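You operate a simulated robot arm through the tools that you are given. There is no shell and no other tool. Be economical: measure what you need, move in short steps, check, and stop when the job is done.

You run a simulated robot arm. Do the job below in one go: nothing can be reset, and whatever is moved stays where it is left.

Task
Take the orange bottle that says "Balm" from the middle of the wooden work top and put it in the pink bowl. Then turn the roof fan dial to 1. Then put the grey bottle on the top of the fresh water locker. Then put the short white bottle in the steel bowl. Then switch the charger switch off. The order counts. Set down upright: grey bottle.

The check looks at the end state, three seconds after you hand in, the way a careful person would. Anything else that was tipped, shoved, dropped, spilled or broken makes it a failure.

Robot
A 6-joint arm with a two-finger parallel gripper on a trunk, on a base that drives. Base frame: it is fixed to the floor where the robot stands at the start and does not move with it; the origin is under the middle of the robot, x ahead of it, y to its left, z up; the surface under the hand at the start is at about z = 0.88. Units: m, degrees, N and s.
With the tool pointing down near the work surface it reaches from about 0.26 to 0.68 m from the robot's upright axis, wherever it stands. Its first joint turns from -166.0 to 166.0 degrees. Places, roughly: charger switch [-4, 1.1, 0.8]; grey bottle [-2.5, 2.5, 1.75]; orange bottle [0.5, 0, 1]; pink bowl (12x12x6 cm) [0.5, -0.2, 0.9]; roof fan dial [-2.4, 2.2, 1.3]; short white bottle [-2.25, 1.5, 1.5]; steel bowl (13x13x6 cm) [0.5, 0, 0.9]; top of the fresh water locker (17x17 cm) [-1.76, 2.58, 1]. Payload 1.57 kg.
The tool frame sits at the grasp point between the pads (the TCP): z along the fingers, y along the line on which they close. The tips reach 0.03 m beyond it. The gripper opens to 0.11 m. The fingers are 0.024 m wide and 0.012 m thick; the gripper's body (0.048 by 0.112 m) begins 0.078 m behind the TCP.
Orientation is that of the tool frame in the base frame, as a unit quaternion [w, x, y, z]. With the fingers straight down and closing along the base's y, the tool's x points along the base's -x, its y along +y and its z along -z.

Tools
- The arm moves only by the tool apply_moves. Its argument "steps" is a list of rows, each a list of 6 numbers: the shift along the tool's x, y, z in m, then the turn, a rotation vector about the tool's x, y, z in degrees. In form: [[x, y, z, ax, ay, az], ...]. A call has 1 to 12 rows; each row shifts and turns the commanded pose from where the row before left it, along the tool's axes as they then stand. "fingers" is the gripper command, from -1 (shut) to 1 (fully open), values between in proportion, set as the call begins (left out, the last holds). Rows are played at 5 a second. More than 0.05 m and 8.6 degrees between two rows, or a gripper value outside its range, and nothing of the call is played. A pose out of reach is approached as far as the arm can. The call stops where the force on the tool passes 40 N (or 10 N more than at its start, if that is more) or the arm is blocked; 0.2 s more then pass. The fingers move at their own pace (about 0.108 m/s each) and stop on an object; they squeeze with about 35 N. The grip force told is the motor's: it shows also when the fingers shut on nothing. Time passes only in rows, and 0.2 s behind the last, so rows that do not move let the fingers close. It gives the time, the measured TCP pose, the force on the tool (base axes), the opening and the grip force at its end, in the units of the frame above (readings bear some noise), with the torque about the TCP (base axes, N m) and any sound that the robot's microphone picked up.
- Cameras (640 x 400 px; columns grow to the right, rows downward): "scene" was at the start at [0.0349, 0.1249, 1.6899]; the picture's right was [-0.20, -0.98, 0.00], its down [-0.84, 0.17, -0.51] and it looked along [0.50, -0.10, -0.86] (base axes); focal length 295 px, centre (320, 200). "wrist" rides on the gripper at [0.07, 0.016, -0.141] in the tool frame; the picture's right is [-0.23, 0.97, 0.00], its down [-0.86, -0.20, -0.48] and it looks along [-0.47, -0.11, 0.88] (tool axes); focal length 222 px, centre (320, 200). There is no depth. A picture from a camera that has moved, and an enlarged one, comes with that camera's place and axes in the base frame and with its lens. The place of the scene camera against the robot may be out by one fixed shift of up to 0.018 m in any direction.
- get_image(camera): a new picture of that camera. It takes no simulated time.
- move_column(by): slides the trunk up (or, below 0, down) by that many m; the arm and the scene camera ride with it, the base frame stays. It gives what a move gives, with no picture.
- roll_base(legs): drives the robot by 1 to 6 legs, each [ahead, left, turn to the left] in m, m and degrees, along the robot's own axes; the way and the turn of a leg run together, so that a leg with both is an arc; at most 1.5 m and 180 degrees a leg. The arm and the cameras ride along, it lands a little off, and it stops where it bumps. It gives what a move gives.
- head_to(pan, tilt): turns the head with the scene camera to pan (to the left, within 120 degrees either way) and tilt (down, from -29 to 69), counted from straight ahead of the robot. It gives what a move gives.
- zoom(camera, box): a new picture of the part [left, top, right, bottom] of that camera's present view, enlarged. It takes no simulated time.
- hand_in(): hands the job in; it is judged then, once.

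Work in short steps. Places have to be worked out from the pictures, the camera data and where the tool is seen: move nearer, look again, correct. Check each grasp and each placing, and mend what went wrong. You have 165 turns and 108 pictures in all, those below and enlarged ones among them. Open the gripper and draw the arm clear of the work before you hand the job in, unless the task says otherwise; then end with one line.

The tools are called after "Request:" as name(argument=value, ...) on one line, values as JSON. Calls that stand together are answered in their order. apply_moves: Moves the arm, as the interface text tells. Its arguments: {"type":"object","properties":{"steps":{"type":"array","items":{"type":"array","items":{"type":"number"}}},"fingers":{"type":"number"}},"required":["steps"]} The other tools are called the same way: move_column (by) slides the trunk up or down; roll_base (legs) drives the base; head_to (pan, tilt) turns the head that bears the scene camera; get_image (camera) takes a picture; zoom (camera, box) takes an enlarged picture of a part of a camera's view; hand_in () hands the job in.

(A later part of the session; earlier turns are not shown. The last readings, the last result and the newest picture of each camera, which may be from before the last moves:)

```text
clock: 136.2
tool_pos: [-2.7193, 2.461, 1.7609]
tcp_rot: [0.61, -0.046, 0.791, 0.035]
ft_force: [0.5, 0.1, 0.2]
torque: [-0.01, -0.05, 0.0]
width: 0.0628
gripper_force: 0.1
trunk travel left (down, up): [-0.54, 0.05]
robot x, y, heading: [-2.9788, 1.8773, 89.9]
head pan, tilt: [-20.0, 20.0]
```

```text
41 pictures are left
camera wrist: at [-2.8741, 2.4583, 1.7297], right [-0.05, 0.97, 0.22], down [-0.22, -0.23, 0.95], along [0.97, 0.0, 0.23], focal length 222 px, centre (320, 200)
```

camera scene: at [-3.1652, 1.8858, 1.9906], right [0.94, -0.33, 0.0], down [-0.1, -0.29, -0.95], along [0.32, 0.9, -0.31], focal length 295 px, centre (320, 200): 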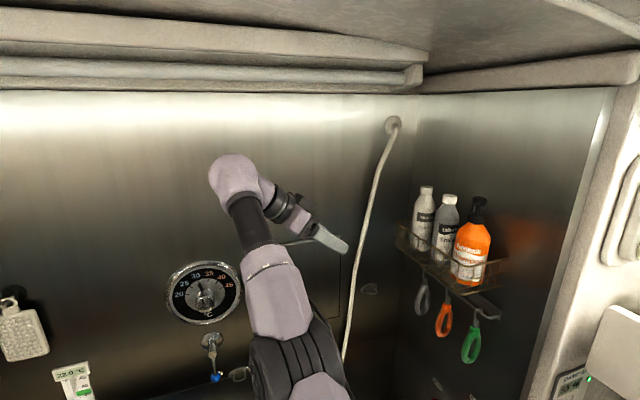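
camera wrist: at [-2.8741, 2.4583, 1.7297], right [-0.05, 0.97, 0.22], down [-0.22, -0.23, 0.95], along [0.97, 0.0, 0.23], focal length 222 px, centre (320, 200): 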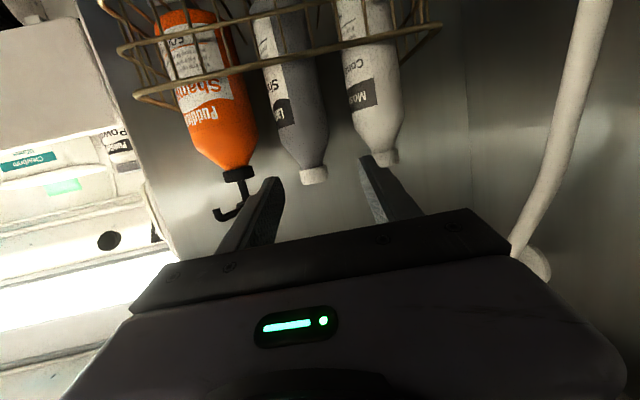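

Refined cap centre (-2.607, 2.457, 1.760). I move in over the cap.

Request:
apply_moves(steps=[[-0.0083, -0.0052, 0.035, 0, 0, 0], [-0.0083, -0.0052, 0.035, 0, 0, 0], [-0.0083, -0.0052, 0.033, 0, 0, 0], [0, 0, 0, 0, 0, 0]])

Request:
get_image(camera="wrist")

Request:
zoom(camera="scene", box=[340, 150, 540, 275])

```text
clock: 137.2
tool_pos: [-2.6132, 2.4547, 1.7577]
tcp_rot: [0.609, -0.046, 0.791, 0.035]
ft_force: [-0.1, -0.6, -0.5]
torque: [-0.01, 0.01, -0.03]
width: 0.0631
gripper_force: 0.0
trunk travel left (down, up): [-0.54, 0.05]
robot x, y, heading: [-2.98, 1.8793, 89.8]
head pan, tilt: [-20.0, 20.0]
```

```text
40 pictures are left
camera wrist: at [-2.7678, 2.4524, 1.7273], right [-0.05, 0.97, 0.22], down [-0.22, -0.23, 0.95], along [0.97, 0.0, 0.23], focal length 222 px, centre (320, 200)
```

wrist: 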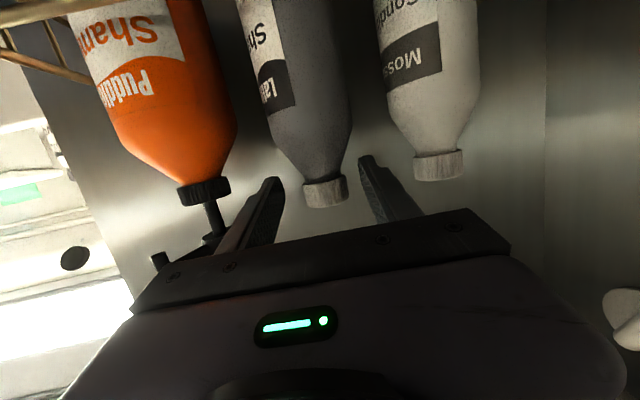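

```text
3.20 times, centred on (440, 212) of scene
camera zoom: at [-3.1006, 1.9558, 1.9905], right [0.94, -0.33, 0.0], down [-0.1, -0.29, -0.95], along [0.32, 0.9, -0.31], focal length 945 px, centre (-64, 160)
```

zoom: 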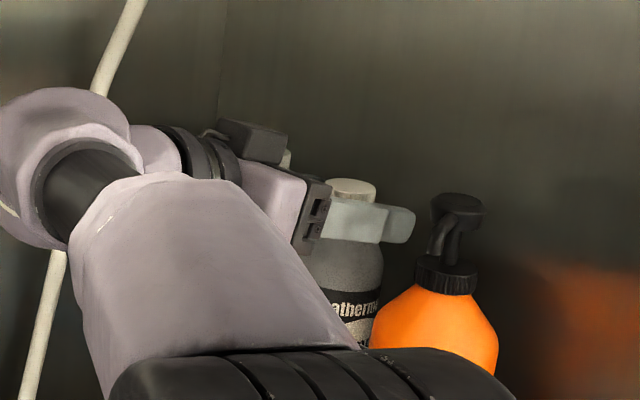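

Cap lies between the fingers, about 1 cm beyond the TCP. I advance 1 cm and close.

Request:
apply_moves(steps=[[-0.004, 0.001, 0.01, 0, 0, 0], [0, 0, 0, 0, 0, 0]])

Request:
apply_moves(steps=[[0, 0, 0, 0, 0, 0], [0, 0, 0, 0, 0, 0], [0, 0, 0, 0, 0, 0]], fingers=-1)

Request:
get_image(camera="wrist")

```text
clock: 137.8
tool_pos: [-2.6025, 2.4562, 1.7592]
tcp_rot: [0.61, -0.046, 0.79, 0.035]
ft_force: [0.4, -0.3, 0.2]
torque: [0.0, 0.0, 0.01]
width: 0.0634
gripper_force: 0.0
trunk travel left (down, up): [-0.54, 0.05]
robot x, y, heading: [-2.979, 1.8779, 90.2]
head pan, tilt: [-20.0, 20.0]
```

```text
clock: 138.6
tool_pos: [-2.6015, 2.4572, 1.7598]
tcp_rot: [0.609, -0.046, 0.791, 0.036]
ft_force: [-0.1, 1.2, 0.7]
torque: [0.18, -0.05, 0.04]
width: 0.0335
gripper_force: 35.3
trunk travel left (down, up): [-0.54, 0.05]
robot x, y, heading: [-2.9786, 1.8792, 89.6]
head pan, tilt: [-20.0, 20.0]
```

```text
38 pictures are left
camera wrist: at [-2.7565, 2.4548, 1.7284], right [-0.05, 0.97, 0.22], down [-0.22, -0.23, 0.95], along [0.97, 0.0, 0.23], focal length 222 px, centre (320, 200)
```

wrist: 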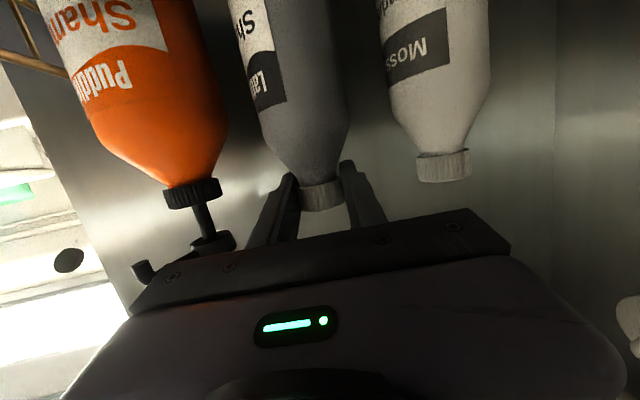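

Gripped (33.5 mm). I lift straight up: first by arm 5 cm and check.

Request:
apply_moves(steps=[[-0.019, 0, -0.005, 0, 0, 0], [-0.019, 0, -0.005, 0, 0, 0], [-0.019, 0, -0.005, 0, 0, 0], [0, 0, 0, 0, 0, 0]])

Request:
move_column(by=0.045)

Request:
get_image(camera="wrist")

Request:
get_image(camera="scene")

```text
clock: 139.6
tool_pos: [-2.6009, 2.4582, 1.8179]
tcp_rot: [0.609, -0.047, 0.791, 0.036]
ft_force: [-0.1, 0.6, -5.0]
torque: [0.01, -0.01, 0.04]
width: 0.0332
gripper_force: 34.9
trunk travel left (down, up): [-0.54, 0.05]
robot x, y, heading: [-2.9766, 1.873, 90.0]
head pan, tilt: [-20.0, 20.0]
```

```text
clock: 140.4
tool_pos: [-2.6023, 2.4655, 1.8598]
tcp_rot: [0.61, -0.046, 0.79, 0.032]
ft_force: [0.9, 0.1, -4.1]
torque: [0.02, 0.0, -0.02]
width: 0.0331
gripper_force: 35.0
trunk travel left (down, up): [-0.585, 0.005]
robot x, y, heading: [-2.9756, 1.8781, 90.0]
head pan, tilt: [-20.0, 20.0]
```

```text
37 pictures are left
camera wrist: at [-2.7572, 2.4626, 1.8295], right [-0.05, 0.98, 0.21], down [-0.22, -0.22, 0.95], along [0.97, 0.0, 0.23], focal length 222 px, centre (320, 200)
```

wrist: 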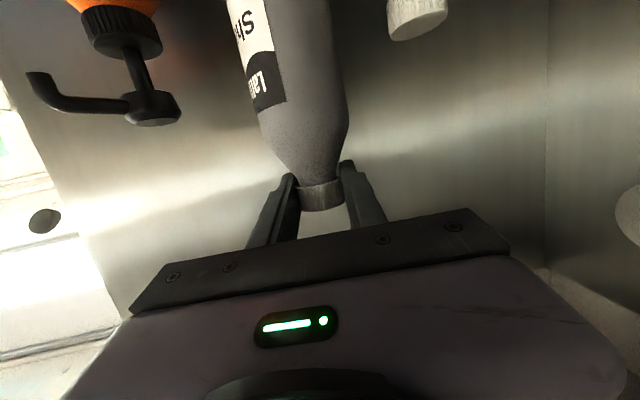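

```text
36 pictures are left
camera scene: at [-3.1038, 1.9627, 2.0593], right [0.95, -0.32, 0.01], down [-0.01, -0.05, -1.0], along [0.32, 0.95, -0.05], focal length 295 px, centre (320, 200)
```

scene: 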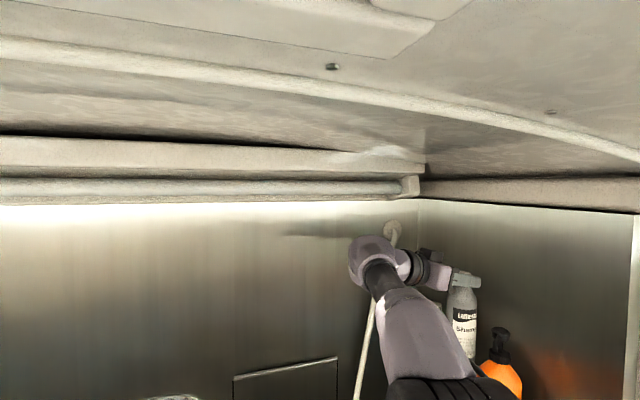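

Bottle is lifted 10 cm, with the rail a few cm beneath. I raise 2 cm more and pull it out to the left.

Request:
apply_moves(steps=[[-0.019, 0, -0.005, 0, 0, 0], [0.01, 0.0046, -0.0384, 0, 0, 0], [0.01, 0.0046, -0.0384, 0, 0, 0], [0.01, 0.0046, -0.0384, 0, 0, 0], [0.01, 0.0046, -0.0384, 0, 0, 0], [0.01, 0.0046, -0.0384, 0, 0, 0], [0, 0, 0, 0, 0, 0]])

Request:
move_column(by=-0.15)

Request:
get_image(camera="scene")

```text
clock: 142.1
tool_pos: [-2.8006, 2.4656, 1.8806]
tcp_rot: [0.61, -0.047, 0.79, 0.033]
ft_force: [0.5, -0.4, -4.2]
torque: [-0.04, 0.04, -0.01]
width: 0.0331
gripper_force: 35.2
trunk travel left (down, up): [-0.585, 0.005]
robot x, y, heading: [-2.974, 1.8783, 89.9]
head pan, tilt: [-20.0, 20.0]
```

```text
clock: 143.8
tool_pos: [-2.7972, 2.4481, 1.7357]
tcp_rot: [0.609, -0.045, 0.791, 0.038]
ft_force: [-0.5, -0.6, -3.4]
torque: [-0.04, -0.03, 0.03]
width: 0.0331
gripper_force: 35.4
trunk travel left (down, up): [-0.435, 0.155]
robot x, y, heading: [-2.9752, 1.8778, 90.0]
head pan, tilt: [-20.0, 20.0]
```

```text
35 pictures are left
camera scene: at [-3.0964, 1.9444, 1.8824], right [0.94, -0.34, 0.0], down [-0.12, -0.32, -0.94], along [0.32, 0.88, -0.34], focal length 295 px, centre (320, 200)
```

scene: 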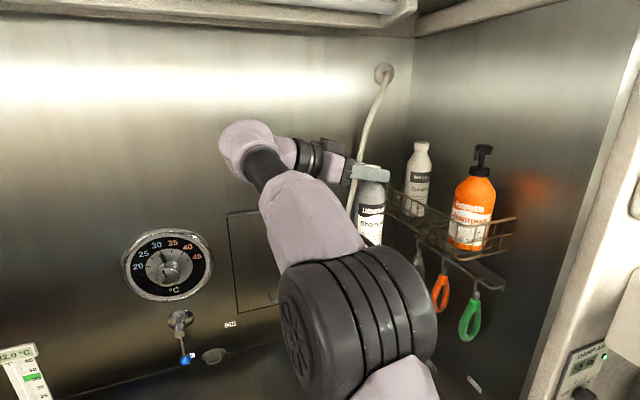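

The bottle is out and the others stand. Now I drive out: back away, left into the aisle, and backward past the table along the same track.

Request:
roll_base(legs=[[-0.16, 0, 0], [0, 0.565, 0], [-1.0, 0, 0]])

Request:
head_to(pan=-30, tilt=40)

Request:
get_image(camera="scene")

```text
clock: 144.9
tool_pos: [-2.8067, 2.383, 1.7349]
tcp_rot: [0.611, -0.045, 0.79, 0.036]
ft_force: [0.3, -0.4, -4.4]
torque: [-0.01, 0.01, -0.03]
width: 0.0335
gripper_force: 35.4
trunk travel left (down, up): [-0.435, 0.155]
robot x, y, heading: [-2.9799, 1.808, 89.8]
head pan, tilt: [-20.0, 20.0]
stopped in leg 1: the robot was blocked; the commanded pose is now the measured one
```

```text
clock: 145.7
tool_pos: [-2.7971, 2.3811, 1.7358]
tcp_rot: [0.609, -0.044, 0.791, 0.037]
ft_force: [0.2, -0.5, -4.2]
torque: [0.0, 0.06, 0.01]
width: 0.033
gripper_force: 35.2
trunk travel left (down, up): [-0.435, 0.155]
robot x, y, heading: [-2.9807, 1.8081, 90.0]
head pan, tilt: [-30.0, 40.0]
```

```text
34 pictures are left
camera scene: at [-3.0859, 1.8633, 1.8511], right [0.86, -0.5, 0.0], down [-0.32, -0.55, -0.77], along [0.39, 0.66, -0.64], focal length 295 px, centre (320, 200)
```

scene: 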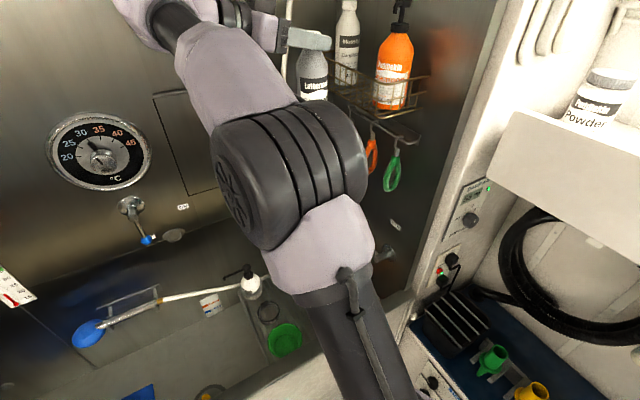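

Blocked moving back. I look to the right-rear for what's in the way.

Request:
head_to(pan=-115, tilt=50)

Request:
get_image(camera="scene")

```text
clock: 147.3
tool_pos: [-2.7883, 2.4012, 1.7272]
tcp_rot: [0.605, -0.048, 0.794, 0.031]
ft_force: [0.1, 0.0, -4.8]
torque: [-0.01, -0.01, -0.01]
width: 0.0328
gripper_force: 35.1
trunk travel left (down, up): [-0.435, 0.155]
robot x, y, heading: [-2.9811, 1.8133, 89.6]
head pan, tilt: [-115.0, 50.0]
```

```text
33 pictures are left
camera scene: at [-3.0409, 1.8088, 1.8376], right [-0.04, -1.0, 0.01], down [-0.77, 0.02, -0.64], along [0.64, -0.03, -0.77], focal length 295 px, centre (320, 200)
```

scene: 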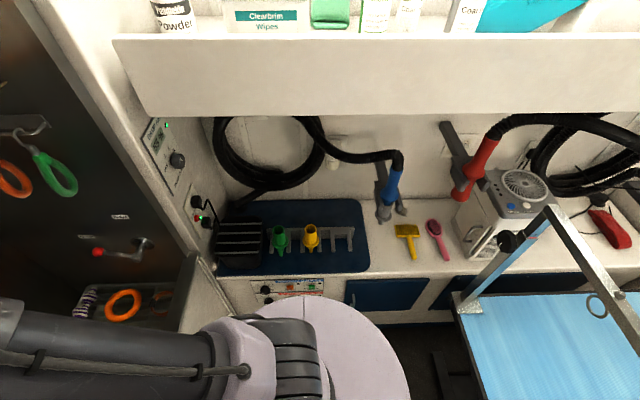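

Nothing obvious right behind; I try moving left first, at this y, in small legs.

Request:
roll_base(legs=[[0, 0.12, 0]])

Request:
roll_base(legs=[[-0.09, 0, 0]])

```text
clock: 148.5
tool_pos: [-2.9122, 2.3822, 1.7348]
tcp_rot: [0.609, -0.044, 0.791, 0.035]
ft_force: [0.0, -0.3, -5.2]
torque: [0.02, -0.01, -0.03]
width: 0.0332
gripper_force: 35.4
trunk travel left (down, up): [-0.435, 0.155]
robot x, y, heading: [-3.0979, 1.8067, 90.1]
head pan, tilt: [-115.0, 50.0]
```

```text
clock: 149.6
tool_pos: [-2.9156, 2.2919, 1.7364]
tcp_rot: [0.609, -0.044, 0.791, 0.036]
ft_force: [0.5, -0.8, -4.6]
torque: [-0.02, 0.05, 0.02]
width: 0.0332
gripper_force: 34.9
trunk travel left (down, up): [-0.435, 0.155]
robot x, y, heading: [-3.0963, 1.7231, 89.9]
head pan, tilt: [-115.0, 50.0]
```

That worked. I continue left into the aisle and back along it, looking forward-left.

Request:
head_to(pan=0, tilt=30)

Request:
roll_base(legs=[[0, 0.444, 0], [-0.9, 0, 0], [-0.8, 0, 0]])

Request:
get_image(camera="scene")

```text
clock: 151.6
tool_pos: [-2.9143, 2.291, 1.7352]
tcp_rot: [0.609, -0.045, 0.791, 0.037]
ft_force: [-0.5, 1.1, -4.5]
torque: [-0.02, 0.04, 0.01]
width: 0.0334
gripper_force: 34.9
trunk travel left (down, up): [-0.435, 0.155]
robot x, y, heading: [-3.0909, 1.7204, 89.9]
head pan, tilt: [0.0, 30.0]
```

```text
clock: 154.3
tool_pos: [-3.3465, 2.2927, 1.7348]
tcp_rot: [0.608, -0.046, 0.792, 0.037]
ft_force: [0.2, 0.1, -3.0]
torque: [-0.01, 0.06, 0.02]
width: 0.0331
gripper_force: 35.2
trunk travel left (down, up): [-0.435, 0.155]
robot x, y, heading: [-3.5211, 1.7203, 90.1]
head pan, tilt: [0.0, 30.0]
stopped in leg 1: the robot was blocked; the commanded pose is now the measured one
```

```text
32 pictures are left
camera scene: at [-3.6753, 1.7892, 1.8662], right [1.0, 0.0, 0.0], down [0.0, -0.5, -0.87], along [0.0, 0.87, -0.5], focal length 295 px, centre (320, 200)
```

scene: 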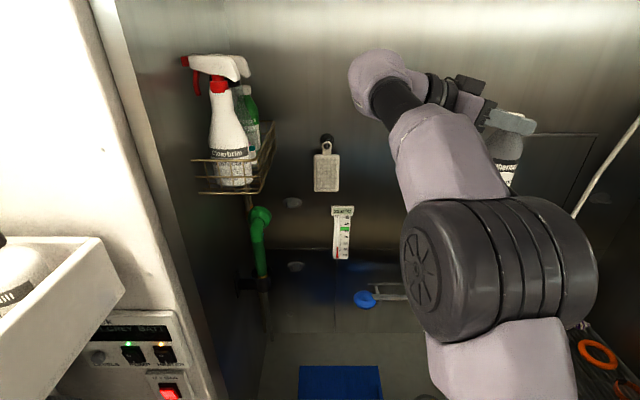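

Touched the stool corner as before. I go back a little, then ease 2 cm left, and back along the aisle.

Request:
roll_base(legs=[[-0.15, 0.015, 0], [-0.75, 0, 0], [-0.8, 0, 0], [-0.15, -0.05, 0]])

Request:
roll_base(legs=[[-1.15, 0, 0]])

```text
clock: 164.1
tool_pos: [-3.3046, 0.4556, 1.7356]
tcp_rot: [0.608, -0.047, 0.792, 0.038]
ft_force: [-0.1, -0.2, -3.7]
torque: [0.03, 0.03, 0.04]
width: 0.0333
gripper_force: 35.5
trunk travel left (down, up): [-0.435, 0.155]
robot x, y, heading: [-3.4835, -0.1143, 90.1]
head pan, tilt: [0.0, 30.0]
```

```text
clock: 170.0
tool_pos: [-3.3035, -0.6917, 1.7351]
tcp_rot: [0.608, -0.055, 0.791, 0.044]
ft_force: [-0.5, 0.2, -3.9]
torque: [0.03, 0.0, -0.02]
width: 0.0332
gripper_force: 34.8
trunk travel left (down, up): [-0.435, 0.155]
robot x, y, heading: [-3.4692, -1.2647, 91.3]
head pan, tilt: [0.0, 30.0]
```

Now I lower the trunk, centre with the doorway and turn to face +x.

Request:
move_column(by=-0.13)

Request:
roll_base(legs=[[-0.04, -0.2, 0], [0, 0, -91.3]])

Request:
get_image(camera="scene")

```text
clock: 171.6
tool_pos: [-3.3027, -0.6936, 1.6051]
tcp_rot: [0.608, -0.055, 0.791, 0.044]
ft_force: [0.0, 1.4, -2.9]
torque: [0.02, 0.02, 0.03]
width: 0.033
gripper_force: 35.1
trunk travel left (down, up): [-0.305, 0.285]
robot x, y, heading: [-3.4669, -1.2638, 91.5]
head pan, tilt: [0.0, 30.0]
```

```text
clock: 177.1
tool_pos: [-2.6967, -1.4796, 1.6035]
tcp_rot: [0.456, 0.527, 0.592, -0.404]
ft_force: [1.3, -0.7, -3.8]
torque: [-0.01, 0.01, 0.02]
width: 0.0331
gripper_force: 34.7
trunk travel left (down, up): [-0.305, 0.285]
robot x, y, heading: [-3.2649, -1.3023, 0.1]
head pan, tilt: [0.0, 30.0]
```

```text
31 pictures are left
camera scene: at [-3.2075, -1.1631, 1.7362], right [0.0, -1.0, 0.0], down [-0.5, 0.0, -0.87], along [0.87, 0.0, -0.5], focal length 295 px, centre (320, 200)
```

scene: 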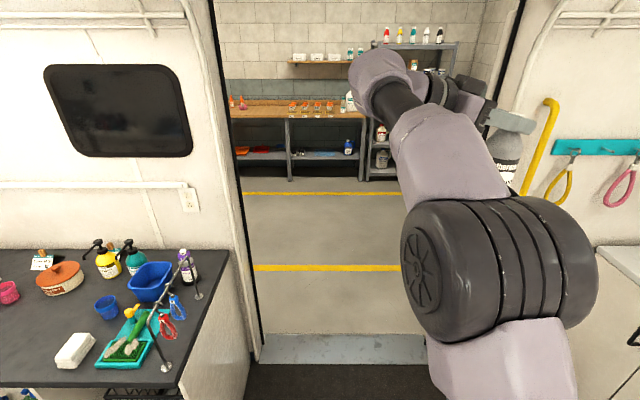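

The path through the door is clear. I drive out to x≈-0.75 and then turn to face +y.

Request:
roll_base(legs=[[1.3, 0, 0], [1.2, 0, 0], [0, 0, 90]])

Request:
head_to(pan=0, tilt=20)

Request:
get_image(camera="scene")

```text
clock: 193.1
tool_pos: [-0.6392, -0.6764, 1.605]
tcp_rot: [0.607, -0.069, 0.79, 0.055]
ft_force: [0.0, 0.0, -3.4]
torque: [-0.03, 0.01, -0.01]
width: 0.0334
gripper_force: 35.0
trunk travel left (down, up): [-0.305, 0.285]
robot x, y, heading: [-0.7895, -1.2549, 93.3]
head pan, tilt: [0.0, 30.0]
```

```text
clock: 193.8
tool_pos: [-0.64, -0.6775, 1.6057]
tcp_rot: [0.608, -0.068, 0.79, 0.054]
ft_force: [0.2, 0.1, -3.3]
torque: [-0.01, 0.0, 0.02]
width: 0.0333
gripper_force: 35.7
trunk travel left (down, up): [-0.305, 0.285]
robot x, y, heading: [-0.7872, -1.2578, 93.5]
head pan, tilt: [0.0, 20.0]
```

```text
30 pictures are left
camera scene: at [-0.9414, -1.1933, 1.7522], right [1.0, 0.06, 0.0], down [0.02, -0.34, -0.94], along [-0.05, 0.94, -0.34], focal length 295 px, centre (320, 200)
```

scene: 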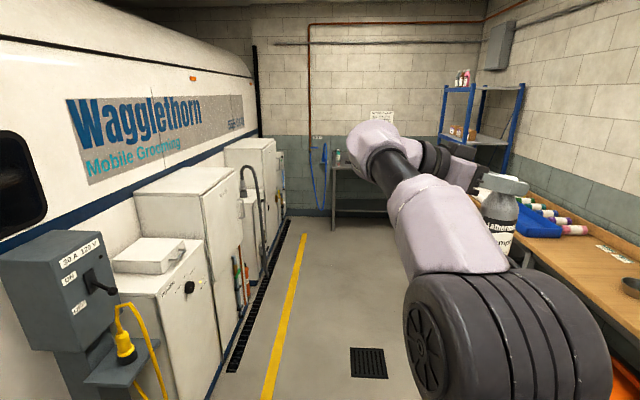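

I'm outside. For the locker the hand must point toward the van front, so I lower the hand relative to the shoulder (trunk up, arm down), which should let it yaw through the radial direction.

Request:
move_column(by=0.25)

Request:
apply_moves(steps=[[0.046, 0, 0.0123, 0, 0, 0], [0.046, 0, 0.0123, 0, 0, 0], [0.046, 0, 0.0123, 0, 0, 0], [0.046, 0, 0.0123, 0, 0, 0], [0.046, 0, 0.0123, 0, 0, 0], [0.046, 0, 0.0123, 0, 0, 0], [0.046, 0, 0.0123, 0, 0, 0], [0.046, 0, 0.0123, 0, 0, 0], [0.046, 0, 0.0123, 0, 0, 0], [0.046, 0, 0.0123, 0, 0, 0], [0.046, 0, 0.0123, 0, 0, 0], [0, 0, 0, 0, 0, 0]])

```text
clock: 196.4
tool_pos: [-0.6399, -0.6784, 1.8538]
tcp_rot: [0.607, -0.068, 0.79, 0.054]
ft_force: [-0.7, 0.1, -3.8]
torque: [0.02, 0.01, -0.02]
width: 0.0333
gripper_force: 35.4
trunk travel left (down, up): [-0.555, 0.035]
robot x, y, heading: [-0.7847, -1.2566, 93.3]
head pan, tilt: [0.0, 20.0]
```

```text
clock: 199.0
tool_pos: [-0.6396, -0.6766, 1.3323]
tcp_rot: [0.607, -0.068, 0.79, 0.055]
ft_force: [0.0, 0.0, -3.7]
torque: [-0.01, 0.03, -0.01]
width: 0.0334
gripper_force: 35.0
trunk travel left (down, up): [-0.555, 0.035]
robot x, y, heading: [-0.7876, -1.2599, 93.2]
head pan, tilt: [0.0, 20.0]
```

Now yaw left about the vertical.

Request:
apply_moves(steps=[[0, 0, 0, -7.74, 0, -2.06], [0, 0, 0, -7.74, 0, -2.06], [0, 0, 0, -7.74, 0, -2.06], [0, 0, 0, -7.74, 0, -2.06], [0, 0, 0, -7.74, 0, -2.06], [0, 0, 0, -7.74, 0, -2.06], [0, 0, 0, -7.74, 0, -2.06], [0, 0, 0, -7.74, 0, -2.06], [0, 0, 0, -7.74, 0, -2.06], [0, 0, 0, -7.74, 0, -2.06], [0, 0, 0, 0, 0, 0]])

Request:
get_image(camera="scene")

```text
clock: 201.4
tool_pos: [-0.6394, -0.6758, 1.3322]
tcp_rot: [0.552, -0.335, 0.719, 0.258]
ft_force: [0.5, 0.0, -4.3]
torque: [-0.02, 0.02, 0.01]
width: 0.0331
gripper_force: 35.2
out of reach, approached as far as the arm can: row 6, 7, 8, 9, 10
trunk travel left (down, up): [-0.555, 0.035]
robot x, y, heading: [-0.7865, -1.2577, 93.1]
head pan, tilt: [0.0, 20.0]
```

```text
29 pictures are left
camera scene: at [-0.9416, -1.1932, 2.0023], right [1.0, 0.06, 0.0], down [0.02, -0.34, -0.94], along [-0.05, 0.94, -0.34], focal length 295 px, centre (320, 200)
```

scene: 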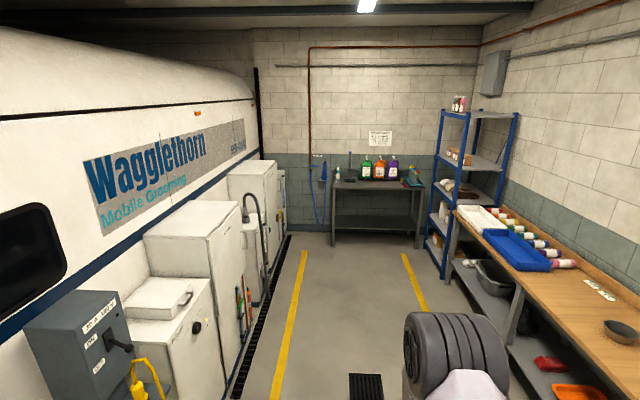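

It stops about 26° short of radial, perhaps since the wrist is too close in. I extend the hand outward by 15 cm and try yawing on.

Request:
apply_moves(steps=[[-0.0075, 0.024, 0.028, 0, 0, 0], [-0.0075, 0.024, 0.028, 0, 0, 0], [-0.0075, 0.024, 0.028, 0, 0, 0], [-0.0075, 0.024, 0.028, 0, 0, 0], [0, 0, 0, -7.74, 0, -2.06], [0, 0, 0, -7.74, 0, -2.06], [0, 0, 0, -7.74, 0, -2.06], [0, 0, 0, -7.74, 0, -2.06], [0, 0, 0, 0, 0, 0]])

```text
clock: 203.4
tool_pos: [-0.6463, -0.5142, 1.3349]
tcp_rot: [0.524, -0.405, 0.683, 0.309]
ft_force: [0.0, 0.2, -4.5]
torque: [-0.02, 0.03, 0.0]
width: 0.0331
gripper_force: 35.1
out of reach, approached as far as the arm can: row 6, 7, 8
trunk travel left (down, up): [-0.555, 0.035]
robot x, y, heading: [-0.7871, -1.2571, 93.4]
head pan, tilt: [0.0, 20.0]
```

Still short of radial; I'll instead regrasp: set the grey bottle on the free bench spot near (0.48, 0.24) and take it from above. First I pull the hand in and drive to the bench.

Request:
apply_moves(steps=[[0.0086, -0.018, -0.0318, 0, 0, 0], [0.0086, -0.018, -0.0318, 0, 0, 0], [0.0086, -0.018, -0.0318, 0, 0, 0], [0.0086, -0.018, -0.0318, 0, 0, 0], [0, 0, 0, 7.74, 0, 2.06], [0, 0, 0, 7.74, 0, 2.06], [0, 0, 0, 0, 0, 0]])

Request:
roll_base(legs=[[1.5, 0, -3.4], [0.12, 0, 0], [0, 0, -90], [0.66, 0, 0]])

Request:
head_to(pan=-10, tilt=50)

Request:
get_image(camera="scene")

```text
clock: 205.0
tool_pos: [-0.7068, -0.6159, 1.3572]
tcp_rot: [0.562, -0.306, 0.732, 0.233]
ft_force: [-0.1, 0.2, -3.1]
torque: [-0.01, 0.02, 0.01]
width: 0.0331
gripper_force: 34.9
out of reach, approached as far as the arm can: row 1, 2, 3, 4
trunk travel left (down, up): [-0.555, 0.035]
robot x, y, heading: [-0.787, -1.2539, 93.2]
head pan, tilt: [0.0, 20.0]
```

```text
clock: 220.5
tool_pos: [0.4713, 0.3038, 1.3561]
tcp_rot: [0.558, 0.313, 0.729, -0.242]
ft_force: [0.1, 0.1, -3.6]
torque: [0.03, 0.01, 0.0]
width: 0.0333
gripper_force: 34.9
trunk travel left (down, up): [-0.555, 0.035]
robot x, y, heading: [-0.1659, 0.4018, 1.4]
head pan, tilt: [0.0, 20.0]
```

```text
clock: 221.4
tool_pos: [0.4703, 0.3017, 1.3568]
tcp_rot: [0.558, 0.313, 0.73, -0.242]
ft_force: [0.2, -1.3, -4.7]
torque: [0.05, 0.03, 0.0]
width: 0.0334
gripper_force: 35.1
trunk travel left (down, up): [-0.555, 0.035]
robot x, y, heading: [-0.1685, 0.4056, 1.5]
head pan, tilt: [-10.0, 50.0]
```

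```text
28 pictures are left
camera scene: at [-0.1257, 0.5292, 1.9568], right [-0.15, -0.99, 0.0], down [-0.76, 0.12, -0.64], along [0.64, -0.1, -0.77], focal length 295 px, centre (320, 200)
```

scene: 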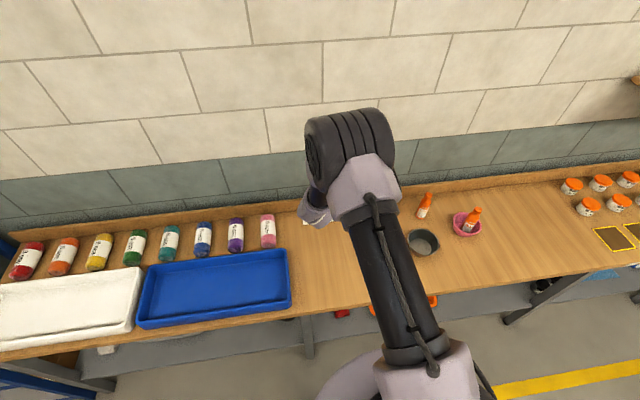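

The bench below (0.47, 0.30) is free. I lower with the trunk to near the surface.

Request:
move_column(by=-0.27)

Request:
get_image(camera="wrist")

```text
clock: 224.2
tool_pos: [0.4699, 0.3025, 1.0868]
tcp_rot: [0.558, 0.313, 0.73, -0.241]
ft_force: [-0.1, -0.2, -4.0]
torque: [0.03, 0.03, 0.0]
width: 0.0333
gripper_force: 35.1
trunk travel left (down, up): [-0.285, 0.305]
robot x, y, heading: [-0.1667, 0.4062, 1.3]
head pan, tilt: [-10.0, 50.0]
```

```text
27 pictures are left
camera wrist: at [0.3765, 0.4261, 1.0576], right [0.75, 0.63, 0.22], down [-0.31, 0.04, 0.95], along [0.59, -0.78, 0.22], focal length 222 px, centre (320, 200)
```

wrist: 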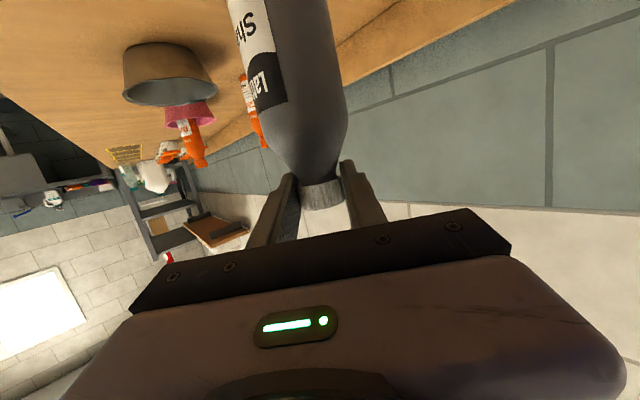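

Slow descent with force check.

Request:
apply_moves(steps=[[0.0048, 0, 0.0013, 0, 0, 0], [0.0029, 0, 0.0008, 0, 0, 0], [0.0029, 0, 0.0008, 0, 0, 0], [0, 0, 0, 0, 0, 0]])

Request:
apply_moves(steps=[[0.0024, 0, 0.0006, 0, 0, 0], [0.0024, 0, 0.0006, 0, 0, 0], [0, 0, 0, 0, 0, 0]])

Request:
apply_moves(steps=[[0.0024, 0, 0.0006, 0, 0, 0], [0, 0, 0, 0, 0, 0]])

```text
clock: 225.2
tool_pos: [0.4709, 0.3039, 1.0771]
tcp_rot: [0.558, 0.313, 0.729, -0.242]
ft_force: [0.2, -0.5, -4.7]
torque: [0.01, 0.01, -0.03]
width: 0.0332
gripper_force: 35.1
trunk travel left (down, up): [-0.285, 0.305]
robot x, y, heading: [-0.164, 0.4054, 1.4]
head pan, tilt: [-10.0, 50.0]
```

```text
clock: 226.0
tool_pos: [0.4708, 0.3033, 1.0719]
tcp_rot: [0.558, 0.313, 0.729, -0.242]
ft_force: [0.5, 0.0, -3.5]
torque: [0.03, -0.01, 0.01]
width: 0.0332
gripper_force: 34.9
trunk travel left (down, up): [-0.285, 0.305]
robot x, y, heading: [-0.1675, 0.4035, 1.3]
head pan, tilt: [-10.0, 50.0]
```

```text
clock: 226.6
tool_pos: [0.4701, 0.303, 1.0693]
tcp_rot: [0.558, 0.313, 0.729, -0.241]
ft_force: [-0.2, -0.1, -4.2]
torque: [0.02, 0.03, -0.03]
width: 0.0332
gripper_force: 35.3
trunk travel left (down, up): [-0.285, 0.305]
robot x, y, heading: [-0.1649, 0.4013, 1.2]
head pan, tilt: [-10.0, 50.0]
```

Request:
apply_moves(steps=[[0.0024, 0, 0.0006, 0, 0, 0], [0.0024, 0, 0.0006, 0, 0, 0], [0, 0, 0, 0, 0, 0]])

Request:
apply_moves(steps=[[0.0024, 0, 0.0006, 0, 0, 0], [0, 0, 0, 0, 0, 0]])

Request:
head_to(pan=-18, tilt=55)

Request:
zoom(camera="scene", box=[220, 80, 420, 230])

```text
clock: 227.4
tool_pos: [0.4704, 0.3042, 1.0627]
tcp_rot: [0.558, 0.313, 0.73, -0.241]
ft_force: [-0.6, 0.0, -2.9]
torque: [0.04, 0.0, 0.03]
width: 0.0335
gripper_force: 35.0
trunk travel left (down, up): [-0.285, 0.305]
robot x, y, heading: [-0.1662, 0.4027, 1.4]
head pan, tilt: [-10.0, 50.0]
```

```text
clock: 228.0
tool_pos: [0.4699, 0.303, 1.0615]
tcp_rot: [0.558, 0.314, 0.729, -0.242]
ft_force: [0.3, 0.8, -3.3]
torque: [0.03, 0.04, -0.02]
width: 0.0334
gripper_force: 35.1
trunk travel left (down, up): [-0.285, 0.305]
robot x, y, heading: [-0.1708, 0.4048, 1.4]
head pan, tilt: [-10.0, 50.0]
```

```text
clock: 228.7
tool_pos: [0.4702, 0.3039, 1.0623]
tcp_rot: [0.558, 0.313, 0.73, -0.241]
ft_force: [-0.2, 0.6, -3.4]
torque: [0.03, 0.07, -0.01]
width: 0.0333
gripper_force: 34.5
trunk travel left (down, up): [-0.285, 0.305]
robot x, y, heading: [-0.1655, 0.4058, 1.2]
head pan, tilt: [-18.0, 55.0]
```

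```text
2.67 times, centred on (320, 155) of scene
camera zoom: at [-0.1326, 0.5201, 1.6802], right [-0.29, -0.96, 0.0], down [-0.78, 0.23, -0.57], along [0.55, -0.16, -0.82], focal length 788 px, centre (320, 320)
```

zoom: 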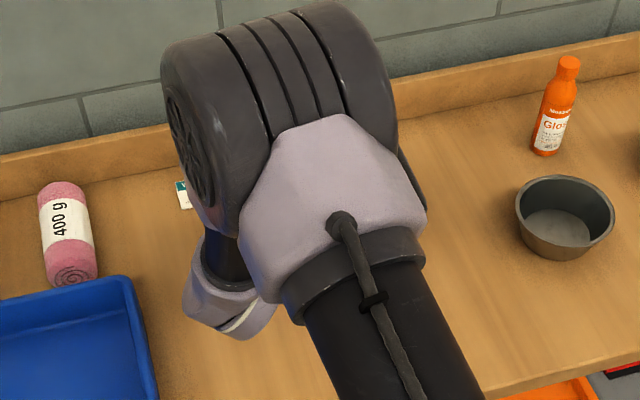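

Not touching yet. I continue in 3 mm steps.

Request:
apply_moves(steps=[[0.0029, 0, 0.0008, 0, 0, 0], [0, 0, 0, 0, 0, 0]])

Request:
apply_moves(steps=[[0.0024, 0, 0.0006, 0, 0, 0], [0, 0, 0, 0, 0, 0]])

Request:
apply_moves(steps=[[0.0024, 0, 0.0006, 0, 0, 0], [0, 0, 0, 0, 0, 0]])

```text
clock: 229.3
tool_pos: [0.4692, 0.3033, 1.0595]
tcp_rot: [0.558, 0.314, 0.729, -0.242]
ft_force: [-0.1, -1.4, 1.5]
torque: [-0.02, -0.22, 0.0]
width: 0.0331
gripper_force: 35.3
trunk travel left (down, up): [-0.285, 0.305]
robot x, y, heading: [-0.1663, 0.4036, 1.2]
head pan, tilt: [-18.0, 55.0]
```

```text
clock: 229.9
tool_pos: [0.4687, 0.3031, 1.059]
tcp_rot: [0.561, 0.314, 0.727, -0.241]
ft_force: [3.8, -1.3, 28.1]
torque: [-0.21, -0.22, 0.04]
width: 0.0334
gripper_force: 34.5
trunk travel left (down, up): [-0.285, 0.305]
robot x, y, heading: [-0.1685, 0.4034, 1.2]
head pan, tilt: [-18.0, 55.0]
```

```text
clock: 230.5
tool_pos: [0.468, 0.3034, 1.0544]
tcp_rot: [0.56, 0.314, 0.727, -0.242]
ft_force: [6.8, -0.5, 36.7]
torque: [-0.24, -0.48, 0.02]
width: 0.0335
gripper_force: 35.6
trunk travel left (down, up): [-0.285, 0.305]
robot x, y, heading: [-0.1661, 0.401, 1.3]
head pan, tilt: [-18.0, 55.0]
```

Contact made (bottle on the bench at TCP z≈1.058). I ease up 3 mm, open, and back straight out.

Request:
apply_moves(steps=[[-0.0034, 0, -0.0009, 0, 0, 0], [0, 0, 0, 0, 0, 0]])

Request:
apply_moves(steps=[[0, 0, 0, 0, 0, 0], [0, 0, 0, 0, 0, 0], [0, 0, 0, 0, 0, 0]], fingers=0.2)

Request:
apply_moves(steps=[[0, 0, -0.02, 0, 0, 0], [0, 0, -0.03, 0, 0, 0], [0, 0, -0.04, 0, 0, 0], [0, 0, -0.04, 0, 0, 0], [0, 0, 0, 0, 0, 0]])

Request:
get_image(camera="wrist")

```text
clock: 231.1
tool_pos: [0.4687, 0.304, 1.0557]
tcp_rot: [0.557, 0.312, 0.73, -0.242]
ft_force: [3.5, 0.0, 8.3]
torque: [-0.11, -0.69, 0.05]
width: 0.0334
gripper_force: 35.0
trunk travel left (down, up): [-0.285, 0.305]
robot x, y, heading: [-0.1662, 0.4021, 1.4]
head pan, tilt: [-18.0, 55.0]
```

```text
clock: 231.9
tool_pos: [0.471, 0.3032, 1.055]
tcp_rot: [0.559, 0.312, 0.73, -0.241]
ft_force: [0.6, -0.5, 0.4]
torque: [-0.01, -0.04, 0.01]
width: 0.0661
gripper_force: 0.2
trunk travel left (down, up): [-0.285, 0.305]
robot x, y, heading: [-0.1673, 0.4046, 1.1]
head pan, tilt: [-18.0, 55.0]
```

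```text
clock: 233.1
tool_pos: [0.3855, 0.3957, 1.0895]
tcp_rot: [0.558, 0.314, 0.729, -0.242]
ft_force: [-0.2, 0.3, 0.4]
torque: [0.03, 0.0, 0.02]
width: 0.0661
gripper_force: 0.2
trunk travel left (down, up): [-0.285, 0.305]
robot x, y, heading: [-0.1682, 0.4015, 1.4]
head pan, tilt: [-18.0, 55.0]
```

```text
25 pictures are left
camera wrist: at [0.2908, 0.5185, 1.0609], right [0.75, 0.63, 0.22], down [-0.31, 0.04, 0.95], along [0.59, -0.78, 0.22], focal length 222 px, centre (320, 200)
```

wrist: 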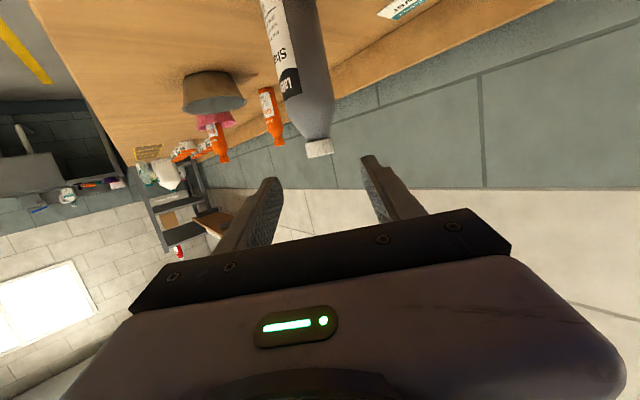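

The bottle stands upright on the bench. I raise, and rotate the hand to tool-down with closing along y.

Request:
move_column(by=0.2)

Request:
apply_moves(steps=[[0, 0, 0, -2.78, 6.4, -3.6], [0, 0, 0, -2.78, 6.4, -3.6], [0, 0, 0, -2.78, 6.4, -3.6], [0, 0, 0, -2.78, 6.4, -3.6], [0, 0, 0, -2.78, 6.4, -3.6], [0, 0, 0, -2.78, 6.4, -3.6], [0, 0, 0, -2.78, 6.4, -3.6], [0, 0, 0, -2.78, 6.4, -3.6], [0, 0, 0, -2.78, 6.4, -3.6], [0, 0, 0, -2.78, 6.4, -3.6], [0, 0, 0, -2.78, 6.4, -3.6], [0, 0, 0, 0, 0, 0]], fingers=0.7)

Request:
get_image(camera="wrist")

```text
clock: 235.2
tool_pos: [0.3837, 0.3951, 1.2906]
tcp_rot: [0.558, 0.313, 0.73, -0.241]
ft_force: [-0.2, -0.8, -0.7]
torque: [0.0, 0.01, -0.01]
width: 0.0657
gripper_force: 0.1
trunk travel left (down, up): [-0.485, 0.105]
robot x, y, heading: [-0.164, 0.4033, 1.3]
head pan, tilt: [-18.0, 55.0]
```

```text
clock: 237.8
tool_pos: [0.3843, 0.3957, 1.2908]
tcp_rot: [0.0, 0.0, 1.0, 0.001]
ft_force: [0.0, 0.8, -0.9]
torque: [0.01, -0.01, -0.02]
width: 0.0937
gripper_force: 0.1
trunk travel left (down, up): [-0.485, 0.105]
robot x, y, heading: [-0.166, 0.4044, 1.4]
head pan, tilt: [-18.0, 55.0]
```

```text
24 pictures are left
camera wrist: at [0.3147, 0.4117, 1.4332], right [0.22, 0.97, 0.0], down [0.86, -0.2, 0.48], along [0.47, -0.11, -0.88], focal length 222 px, centre (320, 200)
```

wrist: 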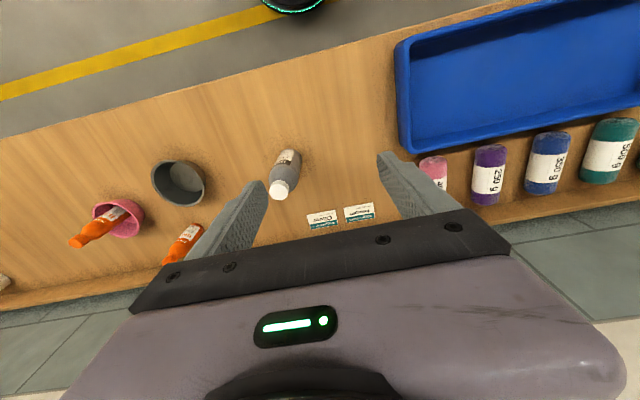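

The cap is at (0.4735, 0.3015). I move above it and check before descending.

Request:
apply_moves(steps=[[-0.03, -0.0314, 0, 0, 0, 0], [-0.03, -0.0314, 0, 0, 0, 0], [-0.0292, -0.0314, 0, 0, 0, 0], [0, 0, 0.045, 0, 0, 0], [0, 0, 0.045, 0, 0, 0], [0, 0, 0.045, 0, 0, 0], [0, 0, 0, 0, 0, 0]])

Request:
get_image(camera="wrist")

```text
clock: 239.4
tool_pos: [0.4748, 0.3019, 1.156]
tcp_rot: [0.001, -0.002, 1.0, 0.0]
ft_force: [-1.8, -0.6, -0.2]
torque: [-0.02, 0.0, 0.0]
width: 0.0935
gripper_force: 0.1
trunk travel left (down, up): [-0.485, 0.105]
robot x, y, heading: [-0.1666, 0.4037, 1.4]
head pan, tilt: [-18.0, 55.0]
```

```text
23 pictures are left
camera wrist: at [0.4047, 0.3176, 1.2985], right [0.22, 0.97, 0.0], down [0.85, -0.2, 0.48], along [0.47, -0.11, -0.88], focal length 222 px, centre (320, 200)
```

wrist: 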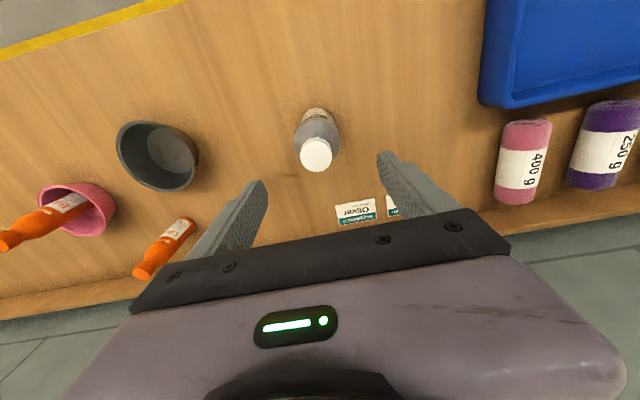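

Aligned. I descend to grip the body and close.

Request:
apply_moves(steps=[[0, -0.003, 0.04, 0, 0, 0], [0, 0, 0.04, 0, 0, 0], [0, 0, 0.04, 0, 0, 0], [0, 0, 0.036, 0, 0, 0], [0, 0, 0, 0, 0, 0]])

Request:
apply_moves(steps=[[0, 0, 0, 0, 0, 0], [0, 0, 0, 0, 0, 0], [0, 0, 0, 0, 0, 0]], fingers=-1)

Request:
apply_moves(steps=[[0, 0, -0.04, 0, 0, 0], [0, 0, -0.05, 0, 0, 0], [0, 0, -0.05, 0, 0, 0], [0, 0, -0.05, 0, 0, 0], [0, 0, -0.05, 0, 0, 0], [0, 0, 0, 0, 0, 0]])

```text
clock: 240.6
tool_pos: [0.4697, 0.3008, 1.0003]
tcp_rot: [-0.001, 0.0, 1.0, 0.0]
ft_force: [0.0, -0.5, -0.3]
torque: [0.02, 0.0, 0.01]
width: 0.0936
gripper_force: 0.1
out of reach, approached as far as the arm can: row 4
trunk travel left (down, up): [-0.485, 0.105]
robot x, y, heading: [-0.1708, 0.4019, 1.4]
head pan, tilt: [-18.0, 55.0]
```

```text
clock: 241.4
tool_pos: [0.4695, 0.3015, 1.0009]
tcp_rot: [0.001, -0.002, 1.0, 0.0]
ft_force: [0.9, -0.2, 0.4]
torque: [-0.07, -0.09, 0.0]
width: 0.059
gripper_force: 35.3
trunk travel left (down, up): [-0.485, 0.105]
robot x, y, heading: [-0.1668, 0.4014, 1.2]
head pan, tilt: [-18.0, 55.0]
```

```text
clock: 242.8
tool_pos: [0.5144, 0.2932, 1.2316]
tcp_rot: [-0.003, -0.002, 1.0, 0.0]
ft_force: [-0.1, 0.0, -4.7]
torque: [0.01, 0.02, 0.03]
width: 0.0586
gripper_force: 35.2
out of reach, approached as far as the arm can: row 1, 2, 3, 4
trunk travel left (down, up): [-0.485, 0.105]
robot x, y, heading: [-0.1681, 0.4033, 1.3]
head pan, tilt: [-18.0, 55.0]
```

Gripped firmly (59 mm) and lifted. I pull the hand in, back off from the bench, and drive toward the locker.

Request:
apply_moves(steps=[[0.04, 0, 0, 0, 0, 0], [0.04, 0, 0, 0, 0, 0], [0.04, 0, 0, 0, 0, 0], [0.04, 0, 0, 0, 0, 0], [0.04, 0.02, 0, 0, 0, 0], [0, 0, 0, 0, 0, 0]])

Request:
roll_base(legs=[[-0.6, 0, -1.3], [0, 0, 90], [1.4, 0, 0], [0, 0.3, 0], [0, 0, 45]])

Request:
head_to(pan=0, tilt=40)

Request:
get_image(camera="scene")

```text
clock: 244.2
tool_pos: [0.5121, 0.2832, 1.2305]
tcp_rot: [0.0, -0.002, 1.0, 0.0]
ft_force: [0.1, 0.3, -3.9]
torque: [0.01, 0.01, -0.01]
width: 0.0586
gripper_force: 35.1
out of reach, approached as far as the arm can: row 1, 2, 3, 4, 5
trunk travel left (down, up): [-0.485, 0.105]
robot x, y, heading: [-0.167, 0.4047, 1.4]
head pan, tilt: [-18.0, 55.0]
```

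```text
clock: 261.5
tool_pos: [-1.4237, 2.3465, 1.2296]
tcp_rot: [0.001, 0.916, -0.401, 0.001]
ft_force: [-0.1, -0.1, -3.9]
torque: [-0.01, -0.01, -0.02]
width: 0.0587
gripper_force: 35.0
trunk travel left (down, up): [-0.485, 0.105]
robot x, y, heading: [-1.0521, 1.7646, 133.8]
head pan, tilt: [-18.0, 55.0]
```

```text
clock: 262.3
tool_pos: [-1.4245, 2.3465, 1.2302]
tcp_rot: [0.0, 0.916, -0.401, 0.0]
ft_force: [0.1, -0.2, -3.5]
torque: [-0.07, -0.04, -0.02]
width: 0.0586
gripper_force: 35.3
trunk travel left (down, up): [-0.485, 0.105]
robot x, y, heading: [-1.0492, 1.7653, 133.9]
head pan, tilt: [0.0, 40.0]
```

```text
22 pictures are left
camera scene: at [-1.2104, 1.7128, 1.9008], right [0.72, 0.69, 0.0], down [0.45, -0.46, -0.77], along [-0.53, 0.55, -0.64], focal length 295 px, centre (320, 200)
```

scene: 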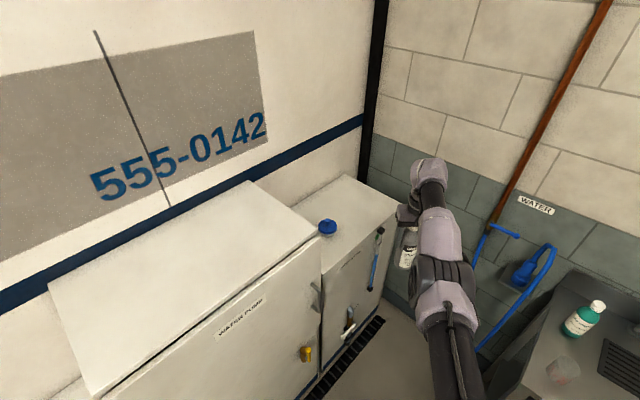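

The locker top is visible, with the target area at its far front part. I arc the base so the hand ends above (-1.77, 2.57).

Request:
roll_base(legs=[[0.36, -0.17, 17.5]])

Request:
get_image(camera="scene")

Request:
get_image(camera="wrist")

```text
clock: 264.8
tool_pos: [-1.7601, 2.5548, 1.2289]
tcp_rot: [0.0, 0.967, -0.256, 0.001]
ft_force: [0.4, 0.5, -4.3]
torque: [-0.01, -0.02, 0.0]
width: 0.0587
gripper_force: 35.4
trunk travel left (down, up): [-0.485, 0.105]
robot x, y, heading: [-1.2302, 2.1083, 151.2]
head pan, tilt: [0.0, 40.0]
```

```text
21 pictures are left
camera scene: at [-1.3657, 2.019, 1.9009], right [0.48, 0.88, 0.0], down [0.56, -0.31, -0.77], along [-0.67, 0.37, -0.64], focal length 295 px, centre (320, 200)
```

scene: 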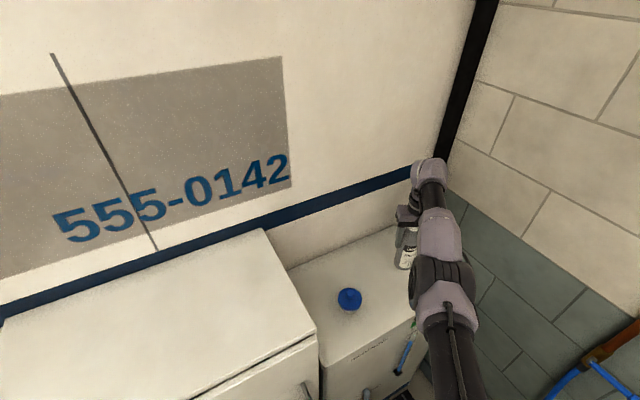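

```text
20 pictures are left
camera wrist: at [-1.7073, 2.5056, 1.3716], right [-0.68, -0.73, 0.0], down [-0.64, 0.6, 0.48], along [-0.35, 0.32, -0.88], focal length 222 px, centre (320, 200)
```

wrist: 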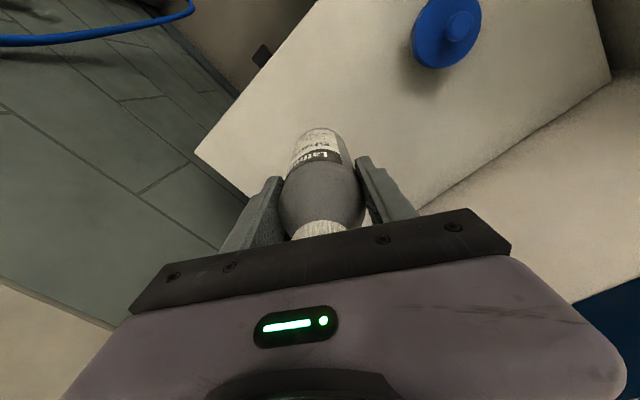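

Well placed over the locker top. I lower with the trunk to just above, then finely.

Request:
move_column(by=-0.09)

Request:
move_column(by=-0.01)

Request:
get_image(camera="wrist")

```text
clock: 266.1
tool_pos: [-1.7598, 2.5546, 1.1391]
tcp_rot: [0.0, 0.967, -0.256, 0.001]
ft_force: [-0.8, -1.0, -4.7]
torque: [-0.01, 0.02, 0.01]
width: 0.0587
gripper_force: 35.0
trunk travel left (down, up): [-0.395, 0.195]
robot x, y, heading: [-1.2298, 2.1118, 151.5]
head pan, tilt: [0.0, 40.0]
```

```text
clock: 266.6
tool_pos: [-1.7601, 2.5551, 1.1303]
tcp_rot: [0.001, 0.967, -0.256, 0.001]
ft_force: [0.1, 0.3, -3.2]
torque: [-0.01, -0.02, 0.0]
width: 0.0585
gripper_force: 34.5
trunk travel left (down, up): [-0.385, 0.205]
robot x, y, heading: [-1.2314, 2.1123, 151.6]
head pan, tilt: [0.0, 40.0]
```

```text
19 pictures are left
camera wrist: at [-1.707, 2.5053, 1.2718], right [-0.68, -0.73, 0.0], down [-0.64, 0.6, 0.48], along [-0.35, 0.32, -0.88], focal length 222 px, centre (320, 200)
```

wrist: 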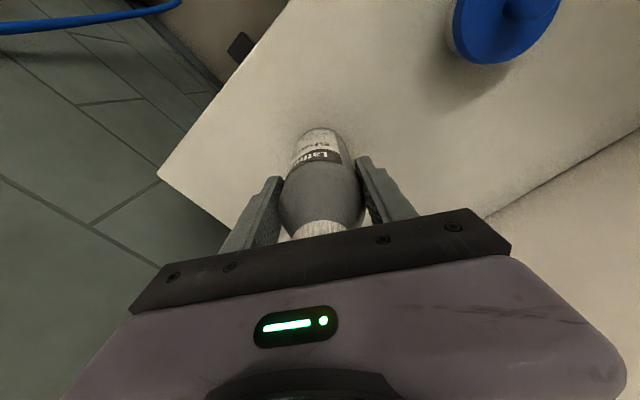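

No contact yet. I step the trunk down in 3–4 mm increments.

Request:
move_column(by=-0.004)

Request:
move_column(by=-0.003)

Request:
move_column(by=-0.003)

```text
clock: 267.2
tool_pos: [-1.7599, 2.5549, 1.1255]
tcp_rot: [0.001, 0.967, -0.256, 0.0]
ft_force: [0.1, 0.2, -3.7]
torque: [-0.03, -0.02, -0.02]
width: 0.0585
gripper_force: 35.7
trunk travel left (down, up): [-0.381, 0.209]
robot x, y, heading: [-1.2328, 2.1128, 151.6]
head pan, tilt: [0.0, 40.0]
```

```text
clock: 267.7
tool_pos: [-1.7588, 2.5541, 1.1221]
tcp_rot: [0.0, 0.967, -0.256, 0.0]
ft_force: [0.6, -0.1, -4.3]
torque: [0.02, 0.0, -0.01]
width: 0.0586
gripper_force: 34.9
trunk travel left (down, up): [-0.378, 0.212]
robot x, y, heading: [-1.231, 2.1127, 151.6]
head pan, tilt: [0.0, 40.0]
```

```text
clock: 268.2
tool_pos: [-1.7599, 2.5542, 1.1207]
tcp_rot: [0.0, 0.966, -0.257, -0.002]
ft_force: [-2.6, 0.8, 9.3]
torque: [0.13, 0.22, 0.02]
width: 0.0585
gripper_force: 35.1
trunk travel left (down, up): [-0.375, 0.215]
robot x, y, heading: [-1.2278, 2.1155, 151.4]
head pan, tilt: [0.0, 40.0]
```

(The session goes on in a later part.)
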